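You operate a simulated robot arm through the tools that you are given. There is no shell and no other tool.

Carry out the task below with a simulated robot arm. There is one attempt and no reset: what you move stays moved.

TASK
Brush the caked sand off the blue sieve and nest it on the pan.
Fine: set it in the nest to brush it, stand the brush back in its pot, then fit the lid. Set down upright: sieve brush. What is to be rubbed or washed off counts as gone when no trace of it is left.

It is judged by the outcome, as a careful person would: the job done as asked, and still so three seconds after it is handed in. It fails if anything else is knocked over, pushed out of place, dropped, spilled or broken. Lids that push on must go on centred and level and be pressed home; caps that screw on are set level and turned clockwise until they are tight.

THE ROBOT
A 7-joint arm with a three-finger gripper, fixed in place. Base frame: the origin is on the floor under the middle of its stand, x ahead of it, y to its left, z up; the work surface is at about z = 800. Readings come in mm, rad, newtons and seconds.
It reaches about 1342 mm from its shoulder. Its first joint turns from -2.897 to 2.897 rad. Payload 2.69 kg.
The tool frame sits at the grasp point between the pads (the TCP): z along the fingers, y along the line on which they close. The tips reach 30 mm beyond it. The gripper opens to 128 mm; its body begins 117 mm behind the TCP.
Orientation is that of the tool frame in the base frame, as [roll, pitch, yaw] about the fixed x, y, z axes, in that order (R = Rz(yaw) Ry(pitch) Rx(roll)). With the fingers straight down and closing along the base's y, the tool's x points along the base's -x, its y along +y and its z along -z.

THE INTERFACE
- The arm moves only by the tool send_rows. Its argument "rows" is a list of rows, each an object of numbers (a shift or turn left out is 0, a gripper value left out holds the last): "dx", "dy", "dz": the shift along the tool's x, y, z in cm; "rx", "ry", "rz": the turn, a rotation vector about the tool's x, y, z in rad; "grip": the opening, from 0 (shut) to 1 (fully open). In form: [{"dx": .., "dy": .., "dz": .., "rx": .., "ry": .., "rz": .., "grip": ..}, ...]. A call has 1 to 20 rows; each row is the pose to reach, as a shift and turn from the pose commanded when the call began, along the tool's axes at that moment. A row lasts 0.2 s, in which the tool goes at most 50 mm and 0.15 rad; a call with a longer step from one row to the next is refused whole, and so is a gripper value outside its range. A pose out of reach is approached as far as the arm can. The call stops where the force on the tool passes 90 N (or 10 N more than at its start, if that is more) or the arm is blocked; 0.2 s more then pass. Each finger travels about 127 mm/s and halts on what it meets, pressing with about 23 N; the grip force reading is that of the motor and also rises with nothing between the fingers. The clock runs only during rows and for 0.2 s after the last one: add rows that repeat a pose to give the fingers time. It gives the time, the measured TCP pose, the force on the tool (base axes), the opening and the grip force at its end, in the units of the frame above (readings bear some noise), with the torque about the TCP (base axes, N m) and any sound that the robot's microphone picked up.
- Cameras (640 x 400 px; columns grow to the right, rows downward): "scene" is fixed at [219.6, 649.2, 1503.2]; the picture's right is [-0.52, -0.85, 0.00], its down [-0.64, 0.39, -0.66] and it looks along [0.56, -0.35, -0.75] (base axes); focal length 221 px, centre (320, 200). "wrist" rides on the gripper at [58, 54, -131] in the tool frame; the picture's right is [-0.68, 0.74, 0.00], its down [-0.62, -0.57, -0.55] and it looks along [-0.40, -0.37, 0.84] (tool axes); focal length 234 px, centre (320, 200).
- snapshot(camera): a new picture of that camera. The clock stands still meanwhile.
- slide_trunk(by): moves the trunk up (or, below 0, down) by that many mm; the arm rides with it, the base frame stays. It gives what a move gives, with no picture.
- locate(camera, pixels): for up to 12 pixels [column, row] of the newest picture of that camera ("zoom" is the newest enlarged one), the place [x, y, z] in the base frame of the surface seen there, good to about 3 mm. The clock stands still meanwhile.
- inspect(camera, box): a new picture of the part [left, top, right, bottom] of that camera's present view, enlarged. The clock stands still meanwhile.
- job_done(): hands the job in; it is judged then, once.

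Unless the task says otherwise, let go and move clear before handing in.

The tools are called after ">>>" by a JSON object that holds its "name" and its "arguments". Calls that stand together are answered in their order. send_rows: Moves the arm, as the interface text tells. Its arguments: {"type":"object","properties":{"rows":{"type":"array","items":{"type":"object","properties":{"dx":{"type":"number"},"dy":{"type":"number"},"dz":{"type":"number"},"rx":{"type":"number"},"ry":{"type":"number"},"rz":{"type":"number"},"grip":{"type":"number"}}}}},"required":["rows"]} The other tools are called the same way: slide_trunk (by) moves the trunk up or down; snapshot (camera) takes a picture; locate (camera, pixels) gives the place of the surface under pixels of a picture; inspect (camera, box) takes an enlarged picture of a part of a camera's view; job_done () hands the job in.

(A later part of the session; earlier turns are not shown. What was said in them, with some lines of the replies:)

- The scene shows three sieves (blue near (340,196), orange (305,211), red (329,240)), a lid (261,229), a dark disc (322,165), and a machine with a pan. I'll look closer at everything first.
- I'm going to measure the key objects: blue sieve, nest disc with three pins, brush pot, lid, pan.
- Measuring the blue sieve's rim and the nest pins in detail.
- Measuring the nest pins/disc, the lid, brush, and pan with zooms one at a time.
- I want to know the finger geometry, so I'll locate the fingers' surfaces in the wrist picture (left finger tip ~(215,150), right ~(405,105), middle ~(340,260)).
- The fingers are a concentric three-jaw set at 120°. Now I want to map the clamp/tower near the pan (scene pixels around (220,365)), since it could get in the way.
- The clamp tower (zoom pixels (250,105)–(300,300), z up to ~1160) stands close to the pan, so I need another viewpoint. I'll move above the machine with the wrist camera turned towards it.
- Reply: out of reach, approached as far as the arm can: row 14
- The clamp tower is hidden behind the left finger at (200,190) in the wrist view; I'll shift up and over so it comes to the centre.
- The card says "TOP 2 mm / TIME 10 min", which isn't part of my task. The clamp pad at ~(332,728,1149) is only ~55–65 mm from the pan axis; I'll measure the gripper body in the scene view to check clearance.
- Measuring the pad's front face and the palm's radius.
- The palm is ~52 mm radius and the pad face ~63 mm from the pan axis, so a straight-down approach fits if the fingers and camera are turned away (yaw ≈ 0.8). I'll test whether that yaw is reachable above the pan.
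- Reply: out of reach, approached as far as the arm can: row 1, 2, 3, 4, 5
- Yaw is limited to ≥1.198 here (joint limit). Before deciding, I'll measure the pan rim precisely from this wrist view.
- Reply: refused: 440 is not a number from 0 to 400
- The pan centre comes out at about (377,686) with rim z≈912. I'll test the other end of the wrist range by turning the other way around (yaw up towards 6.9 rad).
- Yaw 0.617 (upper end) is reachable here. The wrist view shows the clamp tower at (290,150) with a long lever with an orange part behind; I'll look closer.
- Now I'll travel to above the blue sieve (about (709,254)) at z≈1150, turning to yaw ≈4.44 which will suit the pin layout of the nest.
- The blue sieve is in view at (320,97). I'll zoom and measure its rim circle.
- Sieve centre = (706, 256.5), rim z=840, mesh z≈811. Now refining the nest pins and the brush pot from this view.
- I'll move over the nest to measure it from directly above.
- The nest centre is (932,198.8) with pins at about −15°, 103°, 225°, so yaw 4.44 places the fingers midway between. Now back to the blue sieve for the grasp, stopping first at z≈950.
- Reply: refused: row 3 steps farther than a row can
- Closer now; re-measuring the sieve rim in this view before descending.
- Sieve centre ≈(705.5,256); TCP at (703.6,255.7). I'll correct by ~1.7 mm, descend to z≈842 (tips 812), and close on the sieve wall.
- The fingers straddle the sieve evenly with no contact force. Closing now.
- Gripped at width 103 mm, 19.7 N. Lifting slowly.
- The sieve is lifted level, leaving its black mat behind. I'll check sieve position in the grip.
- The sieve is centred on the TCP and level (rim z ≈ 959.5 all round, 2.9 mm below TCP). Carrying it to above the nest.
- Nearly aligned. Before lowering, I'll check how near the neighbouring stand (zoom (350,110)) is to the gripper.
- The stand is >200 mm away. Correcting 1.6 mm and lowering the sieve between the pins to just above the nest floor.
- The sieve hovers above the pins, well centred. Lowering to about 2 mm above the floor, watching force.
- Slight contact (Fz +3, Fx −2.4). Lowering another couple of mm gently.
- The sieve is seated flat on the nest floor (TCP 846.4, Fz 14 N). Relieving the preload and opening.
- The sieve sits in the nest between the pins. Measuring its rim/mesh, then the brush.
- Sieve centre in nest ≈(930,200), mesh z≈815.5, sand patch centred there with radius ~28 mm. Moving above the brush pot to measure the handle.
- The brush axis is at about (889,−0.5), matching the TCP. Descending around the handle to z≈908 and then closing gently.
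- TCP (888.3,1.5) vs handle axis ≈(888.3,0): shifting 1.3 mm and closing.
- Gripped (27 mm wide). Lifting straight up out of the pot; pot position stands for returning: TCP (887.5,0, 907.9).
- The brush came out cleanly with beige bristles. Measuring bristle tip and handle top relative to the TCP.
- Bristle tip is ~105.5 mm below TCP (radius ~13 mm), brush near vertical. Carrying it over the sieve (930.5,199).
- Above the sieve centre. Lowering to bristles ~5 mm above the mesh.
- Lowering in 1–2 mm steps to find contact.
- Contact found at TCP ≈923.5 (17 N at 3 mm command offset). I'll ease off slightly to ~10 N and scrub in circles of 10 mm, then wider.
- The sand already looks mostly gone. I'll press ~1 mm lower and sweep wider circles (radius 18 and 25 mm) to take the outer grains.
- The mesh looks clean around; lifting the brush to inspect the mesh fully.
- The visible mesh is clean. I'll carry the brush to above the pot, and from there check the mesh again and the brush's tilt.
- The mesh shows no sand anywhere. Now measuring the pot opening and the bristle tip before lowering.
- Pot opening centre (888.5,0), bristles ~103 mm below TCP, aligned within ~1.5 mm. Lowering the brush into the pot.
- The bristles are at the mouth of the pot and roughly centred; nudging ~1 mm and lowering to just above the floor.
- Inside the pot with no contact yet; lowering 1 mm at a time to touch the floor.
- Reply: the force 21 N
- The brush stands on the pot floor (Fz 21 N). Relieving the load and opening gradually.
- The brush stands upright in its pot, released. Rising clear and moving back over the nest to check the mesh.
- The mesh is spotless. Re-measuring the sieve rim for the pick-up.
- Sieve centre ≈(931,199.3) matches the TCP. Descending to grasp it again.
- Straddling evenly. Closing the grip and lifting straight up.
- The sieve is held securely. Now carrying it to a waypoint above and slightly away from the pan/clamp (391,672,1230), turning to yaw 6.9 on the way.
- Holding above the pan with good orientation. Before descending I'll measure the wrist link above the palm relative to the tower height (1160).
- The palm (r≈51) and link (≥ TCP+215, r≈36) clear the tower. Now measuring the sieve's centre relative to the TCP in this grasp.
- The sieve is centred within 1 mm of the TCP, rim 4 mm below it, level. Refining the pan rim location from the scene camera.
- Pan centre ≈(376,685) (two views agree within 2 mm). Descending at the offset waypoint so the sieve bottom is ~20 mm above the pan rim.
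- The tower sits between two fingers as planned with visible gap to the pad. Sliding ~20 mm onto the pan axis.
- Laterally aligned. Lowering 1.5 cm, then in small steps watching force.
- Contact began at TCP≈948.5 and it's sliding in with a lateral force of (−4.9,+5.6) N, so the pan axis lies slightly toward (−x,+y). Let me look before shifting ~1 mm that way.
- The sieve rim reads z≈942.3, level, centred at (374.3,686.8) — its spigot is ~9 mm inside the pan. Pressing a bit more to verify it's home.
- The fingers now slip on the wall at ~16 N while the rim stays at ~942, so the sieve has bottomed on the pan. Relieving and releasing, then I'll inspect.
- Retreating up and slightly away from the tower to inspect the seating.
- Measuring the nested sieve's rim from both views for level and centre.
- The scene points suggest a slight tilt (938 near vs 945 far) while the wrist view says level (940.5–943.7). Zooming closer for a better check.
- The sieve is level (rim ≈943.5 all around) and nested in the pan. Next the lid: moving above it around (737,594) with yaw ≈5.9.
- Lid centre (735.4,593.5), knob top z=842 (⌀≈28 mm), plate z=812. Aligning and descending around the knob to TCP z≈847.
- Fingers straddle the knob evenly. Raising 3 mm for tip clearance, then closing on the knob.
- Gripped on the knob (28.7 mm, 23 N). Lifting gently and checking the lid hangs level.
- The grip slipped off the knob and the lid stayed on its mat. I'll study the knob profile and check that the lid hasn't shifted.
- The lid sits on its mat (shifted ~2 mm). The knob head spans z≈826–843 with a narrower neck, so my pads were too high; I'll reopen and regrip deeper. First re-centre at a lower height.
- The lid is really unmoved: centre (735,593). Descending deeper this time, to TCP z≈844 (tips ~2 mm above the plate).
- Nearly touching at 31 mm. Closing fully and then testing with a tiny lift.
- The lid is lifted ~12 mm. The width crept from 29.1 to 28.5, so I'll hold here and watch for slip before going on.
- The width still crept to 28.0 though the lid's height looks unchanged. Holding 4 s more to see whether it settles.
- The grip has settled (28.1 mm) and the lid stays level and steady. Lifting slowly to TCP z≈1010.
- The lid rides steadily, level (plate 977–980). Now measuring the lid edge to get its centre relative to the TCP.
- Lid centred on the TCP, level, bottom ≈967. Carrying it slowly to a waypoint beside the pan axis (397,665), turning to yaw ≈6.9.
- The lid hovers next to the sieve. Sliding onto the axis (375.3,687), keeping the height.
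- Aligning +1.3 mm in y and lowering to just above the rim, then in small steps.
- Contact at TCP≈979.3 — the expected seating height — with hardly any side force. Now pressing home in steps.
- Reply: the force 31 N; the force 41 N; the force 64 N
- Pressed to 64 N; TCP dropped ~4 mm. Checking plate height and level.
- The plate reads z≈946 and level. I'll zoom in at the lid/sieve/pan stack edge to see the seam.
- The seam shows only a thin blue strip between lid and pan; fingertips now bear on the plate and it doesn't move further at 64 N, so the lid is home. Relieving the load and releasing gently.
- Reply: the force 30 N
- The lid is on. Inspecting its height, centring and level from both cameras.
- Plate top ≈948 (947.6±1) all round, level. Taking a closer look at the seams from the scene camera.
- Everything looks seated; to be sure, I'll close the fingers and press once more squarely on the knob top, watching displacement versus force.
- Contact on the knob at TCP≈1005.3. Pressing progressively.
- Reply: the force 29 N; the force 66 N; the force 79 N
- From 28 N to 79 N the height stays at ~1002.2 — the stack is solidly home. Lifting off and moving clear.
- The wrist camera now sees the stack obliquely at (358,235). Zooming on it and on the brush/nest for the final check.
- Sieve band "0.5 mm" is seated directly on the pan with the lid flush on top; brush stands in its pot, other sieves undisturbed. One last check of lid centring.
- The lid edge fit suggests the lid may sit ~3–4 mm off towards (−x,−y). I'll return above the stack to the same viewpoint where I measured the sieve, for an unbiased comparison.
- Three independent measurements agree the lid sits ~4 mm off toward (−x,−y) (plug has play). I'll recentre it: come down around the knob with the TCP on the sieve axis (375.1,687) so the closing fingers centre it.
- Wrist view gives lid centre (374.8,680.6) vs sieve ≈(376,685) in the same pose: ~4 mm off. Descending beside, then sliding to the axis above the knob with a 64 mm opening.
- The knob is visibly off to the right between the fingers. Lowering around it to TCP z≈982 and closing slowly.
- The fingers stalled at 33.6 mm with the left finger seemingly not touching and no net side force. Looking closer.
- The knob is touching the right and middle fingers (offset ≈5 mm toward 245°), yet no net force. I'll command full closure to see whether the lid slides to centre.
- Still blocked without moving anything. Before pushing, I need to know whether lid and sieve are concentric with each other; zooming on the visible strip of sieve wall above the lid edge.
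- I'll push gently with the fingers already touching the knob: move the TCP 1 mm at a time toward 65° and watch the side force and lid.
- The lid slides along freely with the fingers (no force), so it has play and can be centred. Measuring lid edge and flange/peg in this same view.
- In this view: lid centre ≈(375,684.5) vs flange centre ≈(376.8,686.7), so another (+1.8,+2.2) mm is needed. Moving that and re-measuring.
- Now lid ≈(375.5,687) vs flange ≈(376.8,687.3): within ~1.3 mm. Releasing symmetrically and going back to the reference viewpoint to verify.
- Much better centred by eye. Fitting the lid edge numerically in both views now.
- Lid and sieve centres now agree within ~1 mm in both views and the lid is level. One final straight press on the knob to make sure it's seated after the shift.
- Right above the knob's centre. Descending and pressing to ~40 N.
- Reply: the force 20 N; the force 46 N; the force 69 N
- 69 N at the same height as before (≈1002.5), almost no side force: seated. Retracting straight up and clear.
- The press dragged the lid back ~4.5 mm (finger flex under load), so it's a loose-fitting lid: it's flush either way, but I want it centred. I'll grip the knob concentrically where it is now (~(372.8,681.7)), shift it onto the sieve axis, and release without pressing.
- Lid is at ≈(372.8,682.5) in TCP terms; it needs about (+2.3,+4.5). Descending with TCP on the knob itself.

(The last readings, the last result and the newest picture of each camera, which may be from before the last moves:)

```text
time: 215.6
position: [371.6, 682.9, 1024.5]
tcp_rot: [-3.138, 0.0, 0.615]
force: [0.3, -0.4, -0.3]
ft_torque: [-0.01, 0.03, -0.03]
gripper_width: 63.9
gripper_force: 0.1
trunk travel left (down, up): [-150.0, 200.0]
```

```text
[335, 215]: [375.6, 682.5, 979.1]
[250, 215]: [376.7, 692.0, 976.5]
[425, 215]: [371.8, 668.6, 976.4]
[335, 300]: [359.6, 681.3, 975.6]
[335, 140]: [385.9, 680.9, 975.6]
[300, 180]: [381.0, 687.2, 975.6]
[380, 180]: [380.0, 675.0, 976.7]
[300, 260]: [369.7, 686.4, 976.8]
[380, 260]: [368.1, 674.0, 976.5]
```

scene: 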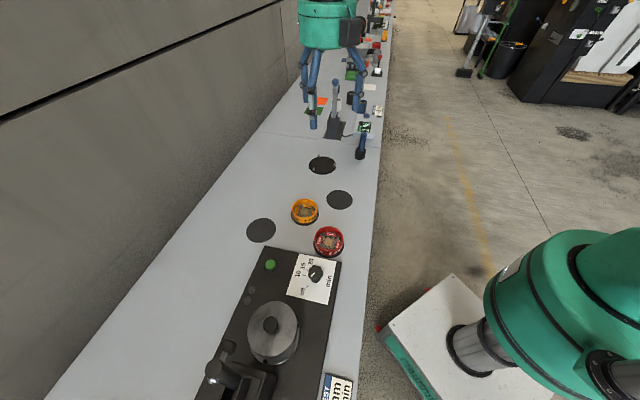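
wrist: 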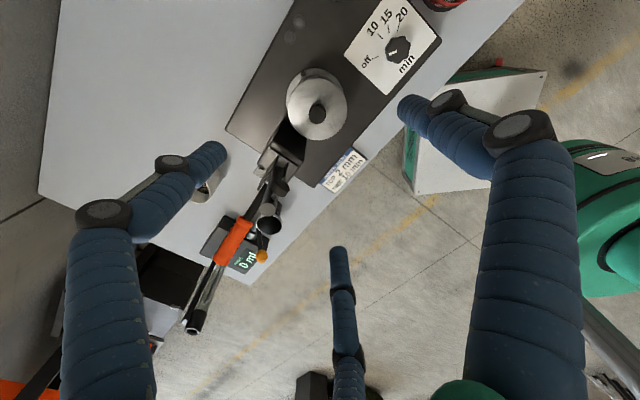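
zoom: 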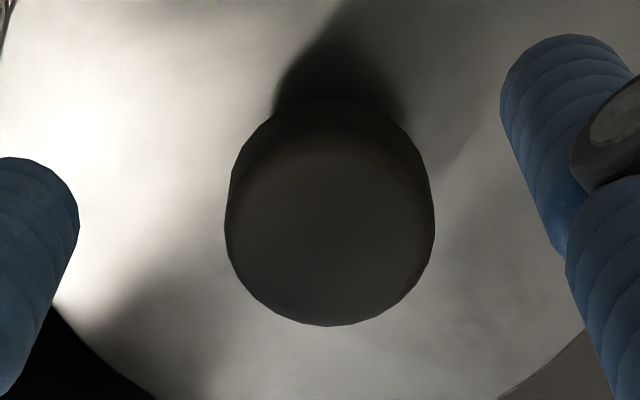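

Knob is (+0.4,−1.4) from the TCP; correcting, lowering around it and closing for a three-finger grip.

>>> {"name": "send_rows", "arguments": {"rows": [{"dx": -0.05, "dy": 0.12, "dz": 1.2}, {"dx": -0.05, "dy": 0.12, "dz": 2.4}, {"dx": -0.05, "dy": 0.12, "dz": 3.5}, {"dx": -0.05, "dy": 0.12, "dz": 4.2}, {"dx": -0.05, "dy": 0.12, "dz": 4.2}]}}

>>> {"name": "send_rows", "arguments": {"rows": [{"grip": 0.42}, {"grip": 0.36}, {"grip": 0.32}, {"grip": 0.29}, {"grip": 0.27}, {"grip": 0.25}, {"grip": 0.24}, {"grip": 0.23}, {"grip": 0.22}, {"grip": 0.2}, {"grip": 0.2}]}}

>>> {"name": "inspect", "arguments": {"camera": "wrist", "box": [220, 60, 420, 260]}}

```text
time: 216.8
position: [373.1, 681.6, 981.8]
tcp_rot: [-3.139, 0.003, 0.613]
force: [-0.7, -0.4, 0.0]
ft_torque: [-0.04, -0.01, 0.01]
gripper_width: 63.9
gripper_force: 0.0
trunk travel left (down, up): [-150.0, 200.0]
```

```text
time: 219.2
position: [371.1, 679.6, 982.3]
tcp_rot: [-3.139, 0.001, 0.615]
force: [-0.8, -0.5, 0.5]
ft_torque: [0.01, -0.02, -0.01]
gripper_width: 29.0
gripper_force: 2.7
trunk travel left (down, up): [-150.0, 200.0]
```

```text
2.00 times, centred on (320, 160) of wrist
```

zoom: 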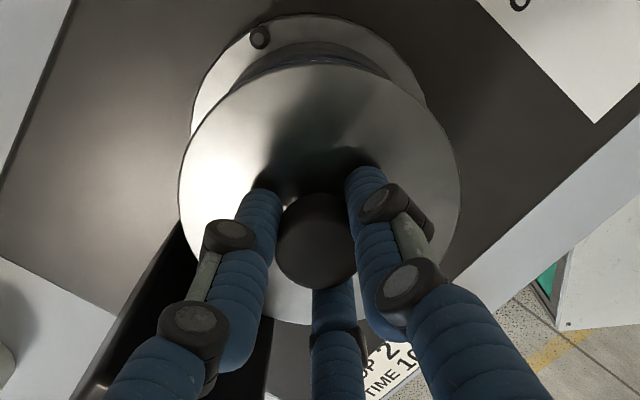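

Now a centred grip at 29 mm. Re-reading the pose before moving.

>>> {"name": "send_rows", "arguments": {"rows": [{"grip": 0.15}, {"grip": 0.0}, {"grip": 0.0}, {"grip": 0.0}]}}

>>> {"name": "send_rows", "arguments": {"rows": [{"dx": 0}]}}

>>> {"name": "send_rows", "arguments": {"rows": [{"dx": 0}]}}

```text
time: 220.2
position: [371.7, 680.4, 982.6]
tcp_rot: [-3.141, 0.001, 0.615]
force: [-1.2, 0.3, -0.4]
ft_torque: [-0.03, -0.03, -0.02]
gripper_width: 28.3
gripper_force: 22.8
trunk travel left (down, up): [-150.0, 200.0]
```

```text
time: 220.6
position: [372.4, 681.8, 983.4]
tcp_rot: [-3.138, 0.002, 0.614]
force: [-0.7, -0.2, -0.3]
ft_torque: [-0.04, -0.01, 0.03]
gripper_width: 28.4
gripper_force: 23.1
trunk travel left (down, up): [-150.0, 200.0]
```

```text
time: 221.0
position: [372.5, 680.4, 981.9]
tcp_rot: [-3.138, 0.003, 0.614]
force: [0.3, 1.6, 0.5]
ft_torque: [-0.02, -0.02, 0.0]
gripper_width: 28.3
gripper_force: 23.5
trunk travel left (down, up): [-150.0, 200.0]
```

Firm grip with the lid at TCP ≈(372.0,680.6). I'll probe the play of the lid in the sieve by moving in small steps and watching the side force, then set it at the middle. First +2 mm toward 65°.

>>> {"name": "send_rows", "arguments": {"rows": [{"dx": 0.087, "dy": -0.05}, {"dx": 0.174, "dy": -0.1}, {"dx": 0.174, "dy": -0.1}]}}

>>> {"name": "send_rows", "arguments": {"rows": [{"dx": 0.087, "dy": -0.05}, {"dx": 0.174, "dy": -0.1}, {"dx": 0.174, "dy": -0.1}]}}

>>> {"name": "send_rows", "arguments": {"rows": [{"dx": 0.087, "dy": -0.05}, {"dx": 0.087, "dy": -0.05}]}}

>>> {"name": "send_rows", "arguments": {"rows": [{"dx": 0.087, "dy": -0.05}, {"dx": 0.087, "dy": -0.05}]}}

```text
time: 221.8
position: [374.4, 682.4, 983.0]
tcp_rot: [-3.137, 0.004, 0.616]
force: [-0.7, -0.4, -0.1]
ft_torque: [-0.01, 0.0, -0.02]
gripper_width: 28.3
gripper_force: 23.3
trunk travel left (down, up): [-150.0, 200.0]
```

```text
time: 222.6
position: [374.2, 684.8, 983.0]
tcp_rot: [-3.137, 0.001, 0.614]
force: [-0.3, -0.4, 0.9]
ft_torque: [-0.04, -0.01, 0.01]
gripper_width: 28.0
gripper_force: 22.6
trunk travel left (down, up): [-150.0, 200.0]
```

```text
time: 223.2
position: [373.9, 685.8, 983.5]
tcp_rot: [-3.138, 0.001, 0.613]
force: [0.3, -1.6, 0.1]
ft_torque: [0.03, 0.03, -0.01]
gripper_width: 28.2
gripper_force: 22.5
trunk travel left (down, up): [-150.0, 200.0]
```

```text
time: 223.8
position: [374.5, 686.8, 981.7]
tcp_rot: [-3.138, 0.003, 0.616]
force: [0.0, -0.8, -1.1]
ft_torque: [-0.02, 0.01, 0.01]
gripper_width: 28.2
gripper_force: 22.9
trunk travel left (down, up): [-150.0, 200.0]
```

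No resistance over 6 mm. Continuing in 1 mm steps to find the far limit.

>>> {"name": "send_rows", "arguments": {"rows": [{"dx": 0.087, "dy": -0.05}, {"dx": 0.087, "dy": -0.05}]}}

>>> {"name": "send_rows", "arguments": {"rows": [{"dx": 0.087, "dy": -0.05}, {"dx": 0.087, "dy": -0.05}]}}

>>> {"name": "inspect", "arguments": {"camera": "wrist", "box": [220, 60, 420, 260]}}

>>> {"name": "inspect", "arguments": {"camera": "scene", "box": [235, 295, 315, 375]}}

```text
time: 224.4
position: [375.8, 687.8, 982.4]
tcp_rot: [-3.138, 0.001, 0.614]
force: [-1.3, -0.8, 2.3]
ft_torque: [0.0, 0.02, 0.03]
gripper_width: 28.3
gripper_force: 22.5
trunk travel left (down, up): [-150.0, 200.0]
```

```text
time: 225.0
position: [375.8, 688.2, 982.5]
tcp_rot: [-3.138, 0.003, 0.613]
force: [-1.5, -1.0, 1.9]
ft_torque: [0.01, -0.01, -0.01]
gripper_width: 28.2
gripper_force: 22.9
trunk travel left (down, up): [-150.0, 200.0]
```

```text
2.00 times, centred on (320, 160) of wrist
```

zoom: 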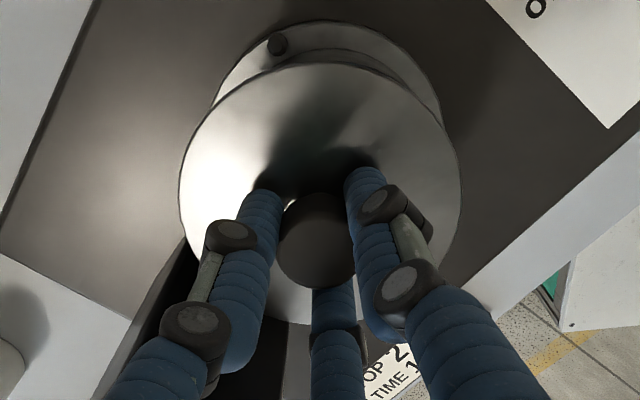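

```text
5.00 times, centred on (275, 335) of scene
```

zoom: 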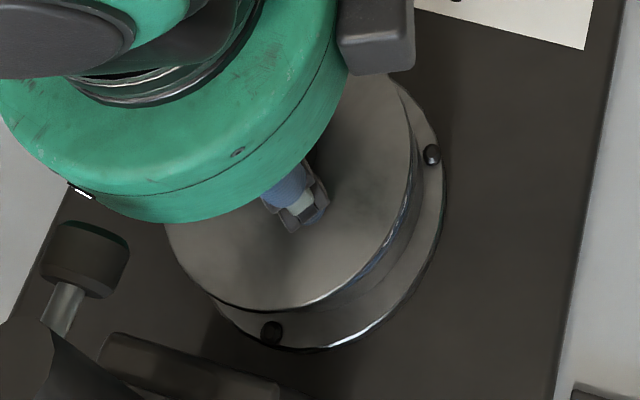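

>>> {"name": "locate", "arguments": {"camera": "scene", "pixels": [[248, 340], [262, 355], [275, 357], [290, 350], [297, 340], [292, 315]]}}

>>> {"name": "inspect", "arguments": {"camera": "wrist", "box": [220, 60, 420, 260]}}

>>> {"name": "locate", "arguments": {"camera": "zoom", "pixels": [[184, 185], [192, 145], [215, 110], [255, 80], [325, 67], [390, 82], [428, 110], [450, 145], [457, 185], [447, 240], [280, 320], [277, 44]]}}

>>> {"name": "locate", "arguments": {"camera": "zoom", "pixels": [[214, 105], [225, 75], [250, 45], [290, 27], [330, 22], [370, 29], [405, 50], [430, 80], [440, 105], [435, 95], [240, 55], [420, 65]]}}

```text
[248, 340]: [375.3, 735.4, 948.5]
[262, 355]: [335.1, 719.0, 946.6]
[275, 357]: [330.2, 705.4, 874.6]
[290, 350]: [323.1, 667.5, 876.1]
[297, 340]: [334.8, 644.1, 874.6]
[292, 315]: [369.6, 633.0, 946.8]
```

```text
2.00 times, centred on (320, 160) of wrist
```

zoom: 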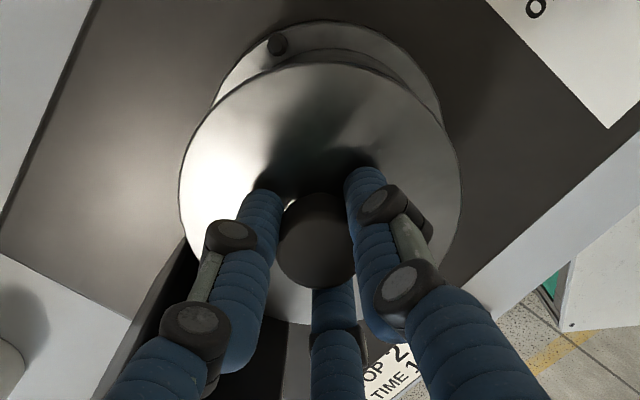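

```text
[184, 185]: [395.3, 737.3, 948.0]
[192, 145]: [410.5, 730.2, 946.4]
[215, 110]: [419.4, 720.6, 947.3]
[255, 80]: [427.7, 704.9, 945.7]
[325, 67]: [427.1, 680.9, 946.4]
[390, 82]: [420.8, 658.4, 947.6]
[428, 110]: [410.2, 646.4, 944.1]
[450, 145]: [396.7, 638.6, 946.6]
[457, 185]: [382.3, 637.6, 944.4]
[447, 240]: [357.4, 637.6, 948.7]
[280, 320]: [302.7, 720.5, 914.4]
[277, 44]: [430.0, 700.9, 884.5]
```

```text
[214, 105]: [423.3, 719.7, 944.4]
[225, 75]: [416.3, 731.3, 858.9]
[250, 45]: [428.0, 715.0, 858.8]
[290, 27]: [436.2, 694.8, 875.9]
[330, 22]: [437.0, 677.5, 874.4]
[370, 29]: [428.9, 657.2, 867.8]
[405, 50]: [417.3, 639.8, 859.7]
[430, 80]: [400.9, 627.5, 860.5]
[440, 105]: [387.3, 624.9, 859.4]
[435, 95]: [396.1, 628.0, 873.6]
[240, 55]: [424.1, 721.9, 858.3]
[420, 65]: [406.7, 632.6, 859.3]
```

Lid is now ≈(376.5,688.3) vs flange (376.8,686.7) — about 1.5 mm past centre. Backing up 1.3 mm and releasing symmetrically.

>>> {"name": "send_rows", "arguments": {"rows": [{"dx": -0.06, "dy": 0.04}, {"dx": -0.1, "dy": 0.075}, {"dx": -0.1, "dy": 0.075}]}}

>>> {"name": "send_rows", "arguments": {"rows": [{"dx": 0}]}}

>>> {"name": "send_rows", "arguments": {"rows": [{"grip": 0.23}, {"grip": 0.25}, {"grip": 0.28}, {"grip": 0.33}, {"grip": 0.4}, {"grip": 0.5}, {"grip": 0.5}]}}

>>> {"name": "send_rows", "arguments": {"rows": [{"dz": -1.0}, {"dz": -2.5}, {"dz": -4.2}, {"dx": 0.2, "dy": 0.8, "dz": -6.5}, {"dx": 0.4, "dy": 1.6, "dz": -9.5}, {"dx": 0.56, "dy": 2.1, "dz": -13.0}, {"dx": 0.56, "dy": 2.1, "dz": -17.0}, {"dx": 0.56, "dy": 2.1, "dz": -21.0}, {"dx": 0.56, "dy": 2.1, "dz": -25.0}, {"dx": 0.56, "dy": 2.1, "dz": -28.3, "grip": 1.0}, {"dx": 0.56, "dy": 2.1, "dz": -28.3, "grip": 1.0}, {"dx": 0.56, "dy": 2.1, "dz": -28.3, "grip": 1.0}]}}

>>> {"name": "inspect", "arguments": {"camera": "wrist", "box": [285, 60, 355, 150]}}

>>> {"name": "inspect", "arguments": {"camera": "scene", "box": [235, 295, 315, 375]}}

```text
time: 225.8
position: [375.5, 686.9, 981.6]
tcp_rot: [-3.139, 0.001, 0.614]
force: [0.7, -0.5, 0.5]
ft_torque: [0.04, -0.04, 0.0]
gripper_width: 28.5
gripper_force: 23.5
trunk travel left (down, up): [-150.0, 200.0]
```

```text
time: 226.2
position: [376.3, 687.4, 982.4]
tcp_rot: [-3.139, 0.001, 0.615]
force: [0.0, 0.9, 0.4]
ft_torque: [-0.01, 0.01, 0.0]
gripper_width: 28.3
gripper_force: 23.3
trunk travel left (down, up): [-150.0, 200.0]
```

```text
time: 227.8
position: [375.8, 687.3, 981.9]
tcp_rot: [-3.136, 0.003, 0.614]
force: [0.6, 0.3, -0.4]
ft_torque: [0.0, 0.01, -0.02]
gripper_width: 64.1
gripper_force: 0.0
trunk travel left (down, up): [-150.0, 200.0]
```

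```text
time: 230.4
position: [393.6, 673.8, 1264.6]
tcp_rot: [-3.138, 0.003, 0.615]
force: [0.2, 0.0, 0.7]
ft_torque: [-0.01, 0.0, -0.03]
gripper_width: 128.0
gripper_force: 0.1
trunk travel left (down, up): [-150.0, 200.0]
```

```text
4.44 times, centred on (320, 105) of wrist
```

zoom: 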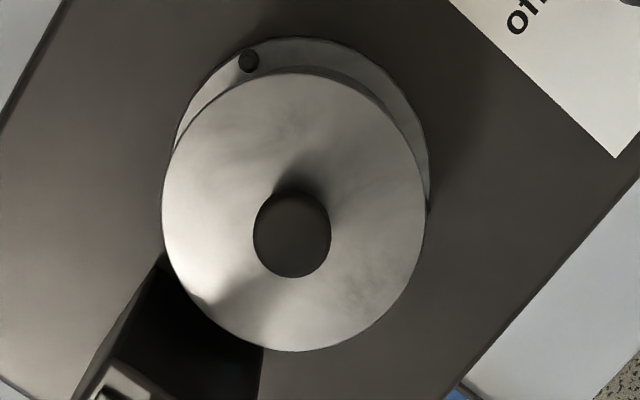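

```text
5.00 times, centred on (275, 335) of scene
```

zoom: 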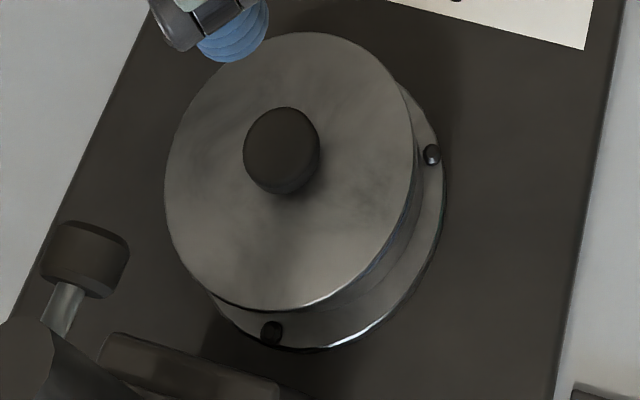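

Back at the reference pose. Fitting the lid edge here to compare directly with the sieve fit taken from this same pose.

>>> {"name": "inspect", "arguments": {"camera": "wrist", "box": [260, 50, 380, 170]}}

>>> {"name": "locate", "arguments": {"camera": "zoom", "pixels": [[204, 192], [398, 192], [301, 292], [301, 94], [230, 120], [372, 120], [230, 265], [372, 265], [212, 150], [390, 150], [212, 235], [390, 235]]}}

>>> {"name": "locate", "arguments": {"camera": "zoom", "pixels": [[265, 282], [337, 282], [262, 101], [340, 101], [266, 81], [300, 63], [340, 70], [375, 98], [397, 140], [215, 130], [240, 82], [290, 210]]}}

```text
3.33 times, centred on (320, 110) of wrist
```

zoom: 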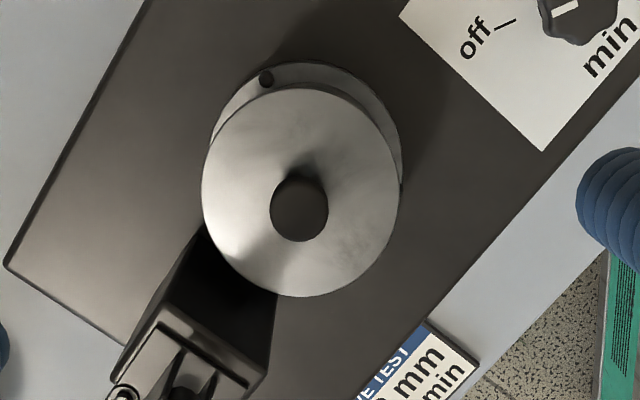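

```text
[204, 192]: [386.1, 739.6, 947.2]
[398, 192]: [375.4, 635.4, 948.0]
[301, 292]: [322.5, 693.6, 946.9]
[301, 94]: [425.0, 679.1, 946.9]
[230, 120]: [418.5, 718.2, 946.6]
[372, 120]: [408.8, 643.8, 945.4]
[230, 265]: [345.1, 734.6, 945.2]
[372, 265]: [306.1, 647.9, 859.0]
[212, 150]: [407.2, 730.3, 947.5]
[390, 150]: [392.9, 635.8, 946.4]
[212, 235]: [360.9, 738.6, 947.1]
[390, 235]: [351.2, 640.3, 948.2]
```

```text
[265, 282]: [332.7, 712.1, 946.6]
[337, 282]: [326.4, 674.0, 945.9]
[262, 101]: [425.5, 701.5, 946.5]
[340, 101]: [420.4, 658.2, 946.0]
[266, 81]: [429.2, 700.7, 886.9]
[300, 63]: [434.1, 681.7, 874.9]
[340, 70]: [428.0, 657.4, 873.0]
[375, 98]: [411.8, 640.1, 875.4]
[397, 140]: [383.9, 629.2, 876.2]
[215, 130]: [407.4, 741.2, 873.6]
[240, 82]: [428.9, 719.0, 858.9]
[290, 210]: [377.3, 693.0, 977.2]
```

Same-pose comparison: lid (377.2,686.9) vs sieve (≈377,684.5) — lid is ~2.4 mm too far in +y. Going back exactly to the knob, gripping, and shifting −2.4 mm in y.

>>> {"name": "send_rows", "arguments": {"rows": [{"dz": 3.0, "grip": 0.5}, {"dz": 7.0}, {"dz": 11.0}, {"dz": 15.0}, {"dz": 18.5}, {"dz": 21.5}, {"dz": 23.5}, {"dz": 24.1}, {"dx": -0.2, "dy": -0.7, "dz": 24.1}, {"dx": -0.4, "dy": -1.4, "dz": 24.1}, {"dx": -0.56, "dy": -2.1, "dz": 24.1}, {"dx": -0.56, "dy": -2.1, "dz": 24.1}, {"dx": -0.56, "dy": -2.1, "dz": 25.5}, {"dx": -0.56, "dy": -2.1, "dz": 27.0}, {"dx": -0.56, "dy": -2.1, "dz": 28.3}, {"dx": -0.56, "dy": -2.1, "dz": 28.3}]}}

>>> {"name": "send_rows", "arguments": {"rows": [{"grip": 0.42}, {"grip": 0.36}, {"grip": 0.32}, {"grip": 0.29}, {"grip": 0.27}, {"grip": 0.25}, {"grip": 0.24}, {"grip": 0.23}, {"grip": 0.2}, {"grip": 0.1}, {"grip": 0.0}, {"grip": 0.0}]}}

>>> {"name": "send_rows", "arguments": {"rows": [{"dx": 0}]}}

>>> {"name": "send_rows", "arguments": {"rows": [{"dx": 0}]}}

>>> {"name": "inspect", "arguments": {"camera": "wrist", "box": [220, 60, 420, 260]}}

```text
time: 233.8
position: [375.7, 687.6, 981.8]
tcp_rot: [-3.138, 0.001, 0.615]
force: [0.3, 0.8, -0.1]
ft_torque: [0.0, -0.01, -0.03]
gripper_width: 63.8
gripper_force: 0.0
trunk travel left (down, up): [-150.0, 200.0]
```

```text
time: 236.4
position: [375.0, 687.1, 981.9]
tcp_rot: [-3.136, 0.002, 0.614]
force: [0.7, 0.5, -0.8]
ft_torque: [-0.02, -0.01, 0.01]
gripper_width: 27.9
gripper_force: 22.9
trunk travel left (down, up): [-150.0, 200.0]
```

```text
time: 236.8
position: [374.1, 687.1, 982.0]
tcp_rot: [-3.138, 0.001, 0.612]
force: [-0.4, 0.1, -0.1]
ft_torque: [0.0, -0.01, 0.04]
gripper_width: 28.2
gripper_force: 23.1
trunk travel left (down, up): [-150.0, 200.0]
```

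```text
time: 237.2
position: [374.5, 688.0, 981.3]
tcp_rot: [-3.138, 0.002, 0.615]
force: [-0.6, 0.4, 0.6]
ft_torque: [0.02, 0.03, 0.01]
gripper_width: 28.1
gripper_force: 23.0
trunk travel left (down, up): [-150.0, 200.0]
```

```text
2.00 times, centred on (320, 160) of wrist
```

zoom: 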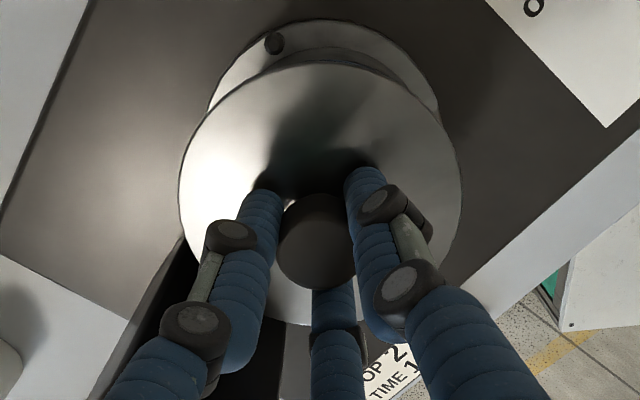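

Gripped concentrically. Shifting −2.4 mm in y, then releasing and rechecking from the reference pose.

>>> {"name": "send_rows", "arguments": {"rows": [{"dx": -0.07, "dy": 0.1}, {"dx": -0.14, "dy": 0.2}, {"dx": -0.14, "dy": 0.2}, {"dx": -0.14, "dy": 0.2}]}}

>>> {"name": "send_rows", "arguments": {"rows": [{"grip": 0.22}, {"grip": 0.23}, {"grip": 0.25}, {"grip": 0.28}, {"grip": 0.33}, {"grip": 0.4}, {"grip": 0.5}, {"grip": 0.5}]}}

>>> {"name": "send_rows", "arguments": {"rows": [{"dz": -1.0}, {"dz": -2.5}, {"dz": -4.2}, {"dx": 0.25, "dy": 0.7, "dz": -6.5}, {"dx": 0.5, "dy": 1.4, "dz": -9.5}, {"dx": 0.7, "dy": 1.9, "dz": -13.0}, {"dx": 0.7, "dy": 1.9, "dz": -17.0}, {"dx": 0.7, "dy": 1.9, "dz": -21.0}, {"dx": 0.7, "dy": 1.9, "dz": -25.0}, {"dx": 0.7, "dy": 1.9, "dz": -28.3, "grip": 1.0}, {"dx": 0.7, "dy": 1.9, "dz": -28.3, "grip": 1.0}, {"dx": 0.7, "dy": 1.9, "dz": -28.3, "grip": 1.0}]}}

>>> {"name": "inspect", "arguments": {"camera": "scene", "box": [235, 295, 315, 375]}}

>>> {"name": "inspect", "arguments": {"camera": "wrist", "box": [260, 50, 380, 170]}}

>>> {"name": "locate", "arguments": {"camera": "zoom", "pixels": [[209, 194], [403, 194], [306, 294], [306, 96], [235, 122], [377, 122], [235, 267], [377, 267], [217, 152], [395, 152], [217, 237], [395, 237]]}}

```text
time: 238.2
position: [375.3, 685.1, 981.1]
tcp_rot: [-3.138, 0.003, 0.614]
force: [0.2, -0.6, -0.1]
ft_torque: [0.0, -0.02, 0.0]
gripper_width: 27.8
gripper_force: 23.1
trunk travel left (down, up): [-150.0, 200.0]
```

```text
time: 240.0
position: [375.0, 685.9, 981.9]
tcp_rot: [-3.139, 0.001, 0.616]
force: [0.2, -0.3, -0.1]
ft_torque: [-0.03, 0.03, 0.0]
gripper_width: 64.0
gripper_force: 0.0
trunk travel left (down, up): [-150.0, 200.0]
```

```text
time: 242.6
position: [393.0, 672.3, 1265.3]
tcp_rot: [-3.138, 0.002, 0.614]
force: [-0.2, 0.3, 0.8]
ft_torque: [0.0, 0.01, -0.04]
gripper_width: 127.8
gripper_force: 0.2
trunk travel left (down, up): [-150.0, 200.0]
```

```text
5.00 times, centred on (275, 335) of scene
```

zoom: 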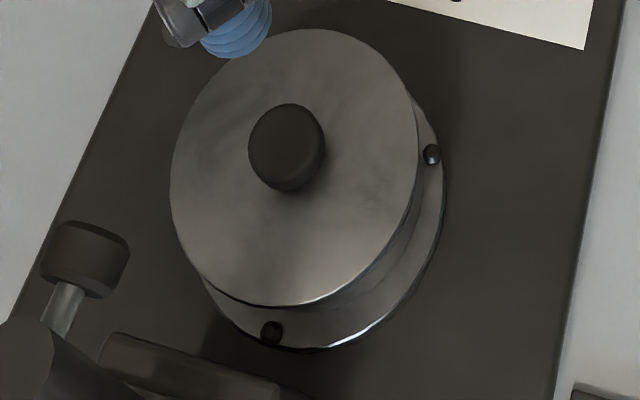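

```text
3.33 times, centred on (320, 110) of wrist
```

zoom: 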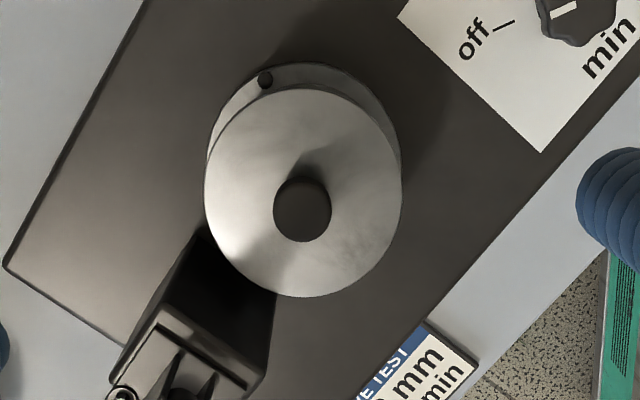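

```text
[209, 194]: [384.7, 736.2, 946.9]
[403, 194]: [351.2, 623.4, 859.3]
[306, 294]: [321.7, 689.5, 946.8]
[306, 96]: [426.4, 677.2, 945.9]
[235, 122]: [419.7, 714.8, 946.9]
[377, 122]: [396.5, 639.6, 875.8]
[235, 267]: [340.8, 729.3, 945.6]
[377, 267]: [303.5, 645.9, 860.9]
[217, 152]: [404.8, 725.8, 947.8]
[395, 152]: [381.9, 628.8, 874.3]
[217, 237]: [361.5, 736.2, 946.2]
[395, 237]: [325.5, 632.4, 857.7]
```

Now lid and sieve centres coincide within ~1 mm in both views (wrist (303,192.5) vs expected (305,192); scene (295,167.5) vs (295.8,166)). Moving clear for the final overall check.

>>> {"name": "send_rows", "arguments": {"rows": [{"dx": 1.2, "dy": 2.5, "rz": 0.1}, {"dx": 2.4, "dy": 5.5, "rz": 0.2}, {"dx": 3.0, "dy": 9.5, "rz": 0.3}, {"dx": 3.0, "dy": 14.0, "rz": 0.4}, {"dx": 3.0, "dy": 18.5, "rz": 0.5}, {"dx": 3.0, "dy": 23.0, "rz": 0.6}, {"dx": 3.0, "dy": 27.5, "rz": 0.7}, {"dx": 3.0, "dy": 32.0, "rz": 0.8}, {"dx": 3.0, "dy": 35.0, "rz": 0.9}, {"dx": 3.0, "dy": 37.0, "rz": 1.0}, {"dx": 3.0, "dy": 37.0, "rz": 1.0}]}}

>>> {"name": "snapshot", "arguments": {"camera": "scene"}}

>>> {"name": "inspect", "arguments": {"camera": "wrist", "box": [325, 195, 395, 270]}}

>>> {"name": "inspect", "arguments": {"camera": "scene", "box": [235, 295, 315, 375]}}

>>> {"name": "inspect", "arguments": {"camera": "scene", "box": [230, 110, 400, 260]}}

```text
time: 245.0
position: [630.5, 387.5, 1265.3]
tcp_rot: [3.141, 0.004, -0.387]
force: [0.2, -0.6, -0.1]
ft_torque: [-0.01, 0.03, -0.04]
gripper_width: 127.9
gripper_force: 0.0
trunk travel left (down, up): [-150.0, 200.0]
```

```text
taken
```

scene: 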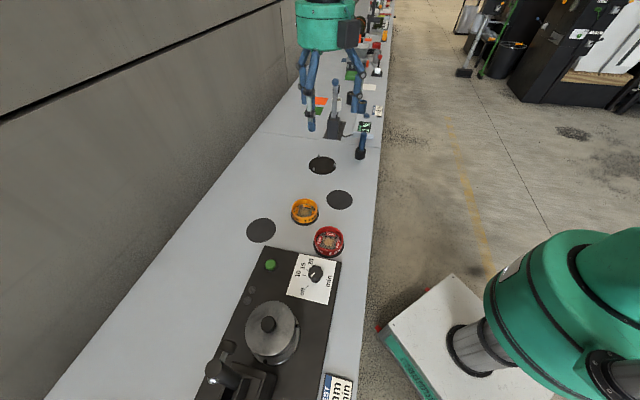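

```text
5.33 times, centred on (360, 232) of wrist
```

zoom: 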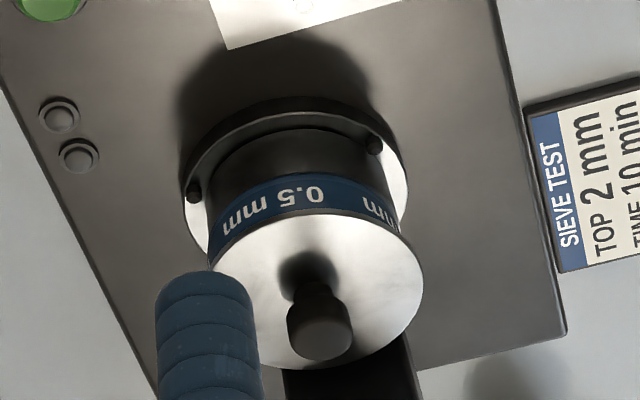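

```text
5.00 times, centred on (275, 335) of scene
```

zoom: 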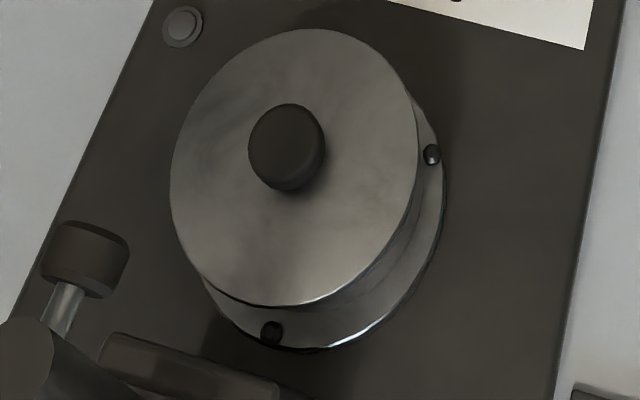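

```text
2.67 times, centred on (315, 185) of scene
```

zoom: 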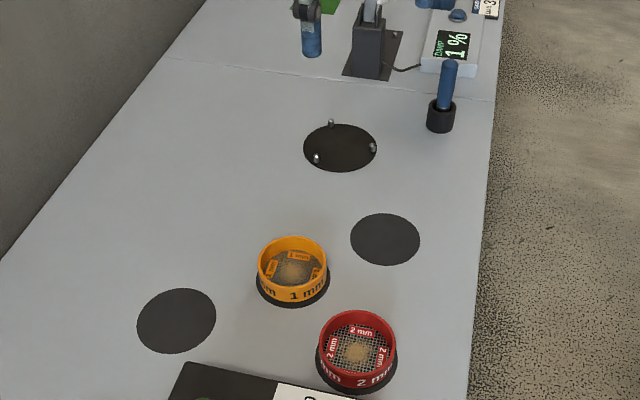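

Everything looks right: lid concentric and flush on the blue sieve, brush upright in its pot, nest empty, other sieves untouched. A last quick check of the lid mat height and the lid/knob heights for consistency.

>>> {"name": "locate", "arguments": {"camera": "scene", "pixels": [[261, 230], [250, 235], [340, 200], [270, 324], [255, 335], [285, 345], [290, 315], [265, 310], [280, 330], [360, 153], [363, 137]]}}

>>> {"name": "inspect", "arguments": {"camera": "wrist", "box": [335, 205, 390, 250]}}

```text
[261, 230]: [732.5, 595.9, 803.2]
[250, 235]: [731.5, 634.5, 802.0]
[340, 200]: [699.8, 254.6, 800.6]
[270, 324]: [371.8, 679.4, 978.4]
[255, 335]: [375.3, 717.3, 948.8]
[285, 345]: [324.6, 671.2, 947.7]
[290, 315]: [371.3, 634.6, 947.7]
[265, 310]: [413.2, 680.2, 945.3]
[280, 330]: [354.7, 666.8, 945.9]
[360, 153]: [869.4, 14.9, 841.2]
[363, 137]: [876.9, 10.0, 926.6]
```

```text
8.89 times, centred on (362, 228) of wrist
```

zoom: 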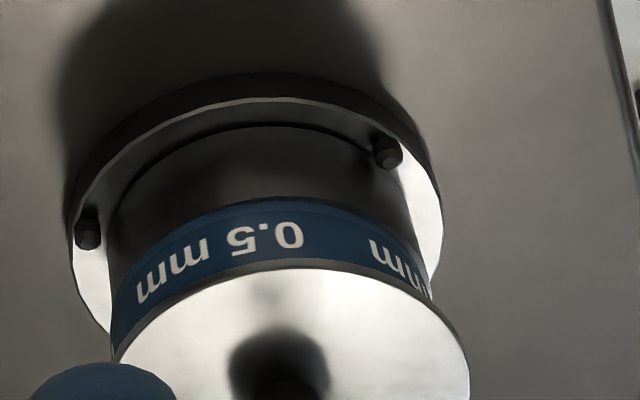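

The blue sieve's band is flush between pan and lid with no gap, the lid is level and centred, and the brush is back upright in its pot. The arm is clear with the gripper open, so I'm handing in.

>>> {"name": "job_done", "arguments": {}}

```text
The job is handed in.
```

I've handed the job in. The blue sieve is brushed clean and nested on the pan with the lid fitted. The brush is standing upright in its pot. I don't have the verdict yet.

- **Sieve:** I brushed it in the nest, and no sand was left on the mesh in any view. On the pan it sits level, with its lower edge about 8 mm inside the rim.
- **Lid:** I pressed it to about 79 N and it didn't go down any further. It fits loosely and slid about 4–5 mm off centre under pressing, so I moved it back by the knob. It now sits level and within about 1 mm of centre, at the same height as when pressed. I did not press it again after that last adjustment.
- **Slip:** My first grip on the lid's knob slipped off. The lid stayed on its mat and looked unmoved when I measured it again.
- **Everything else:** The orange and red sieves, the mats and the machine controls look untouched. The arm is clear with the gripper open.
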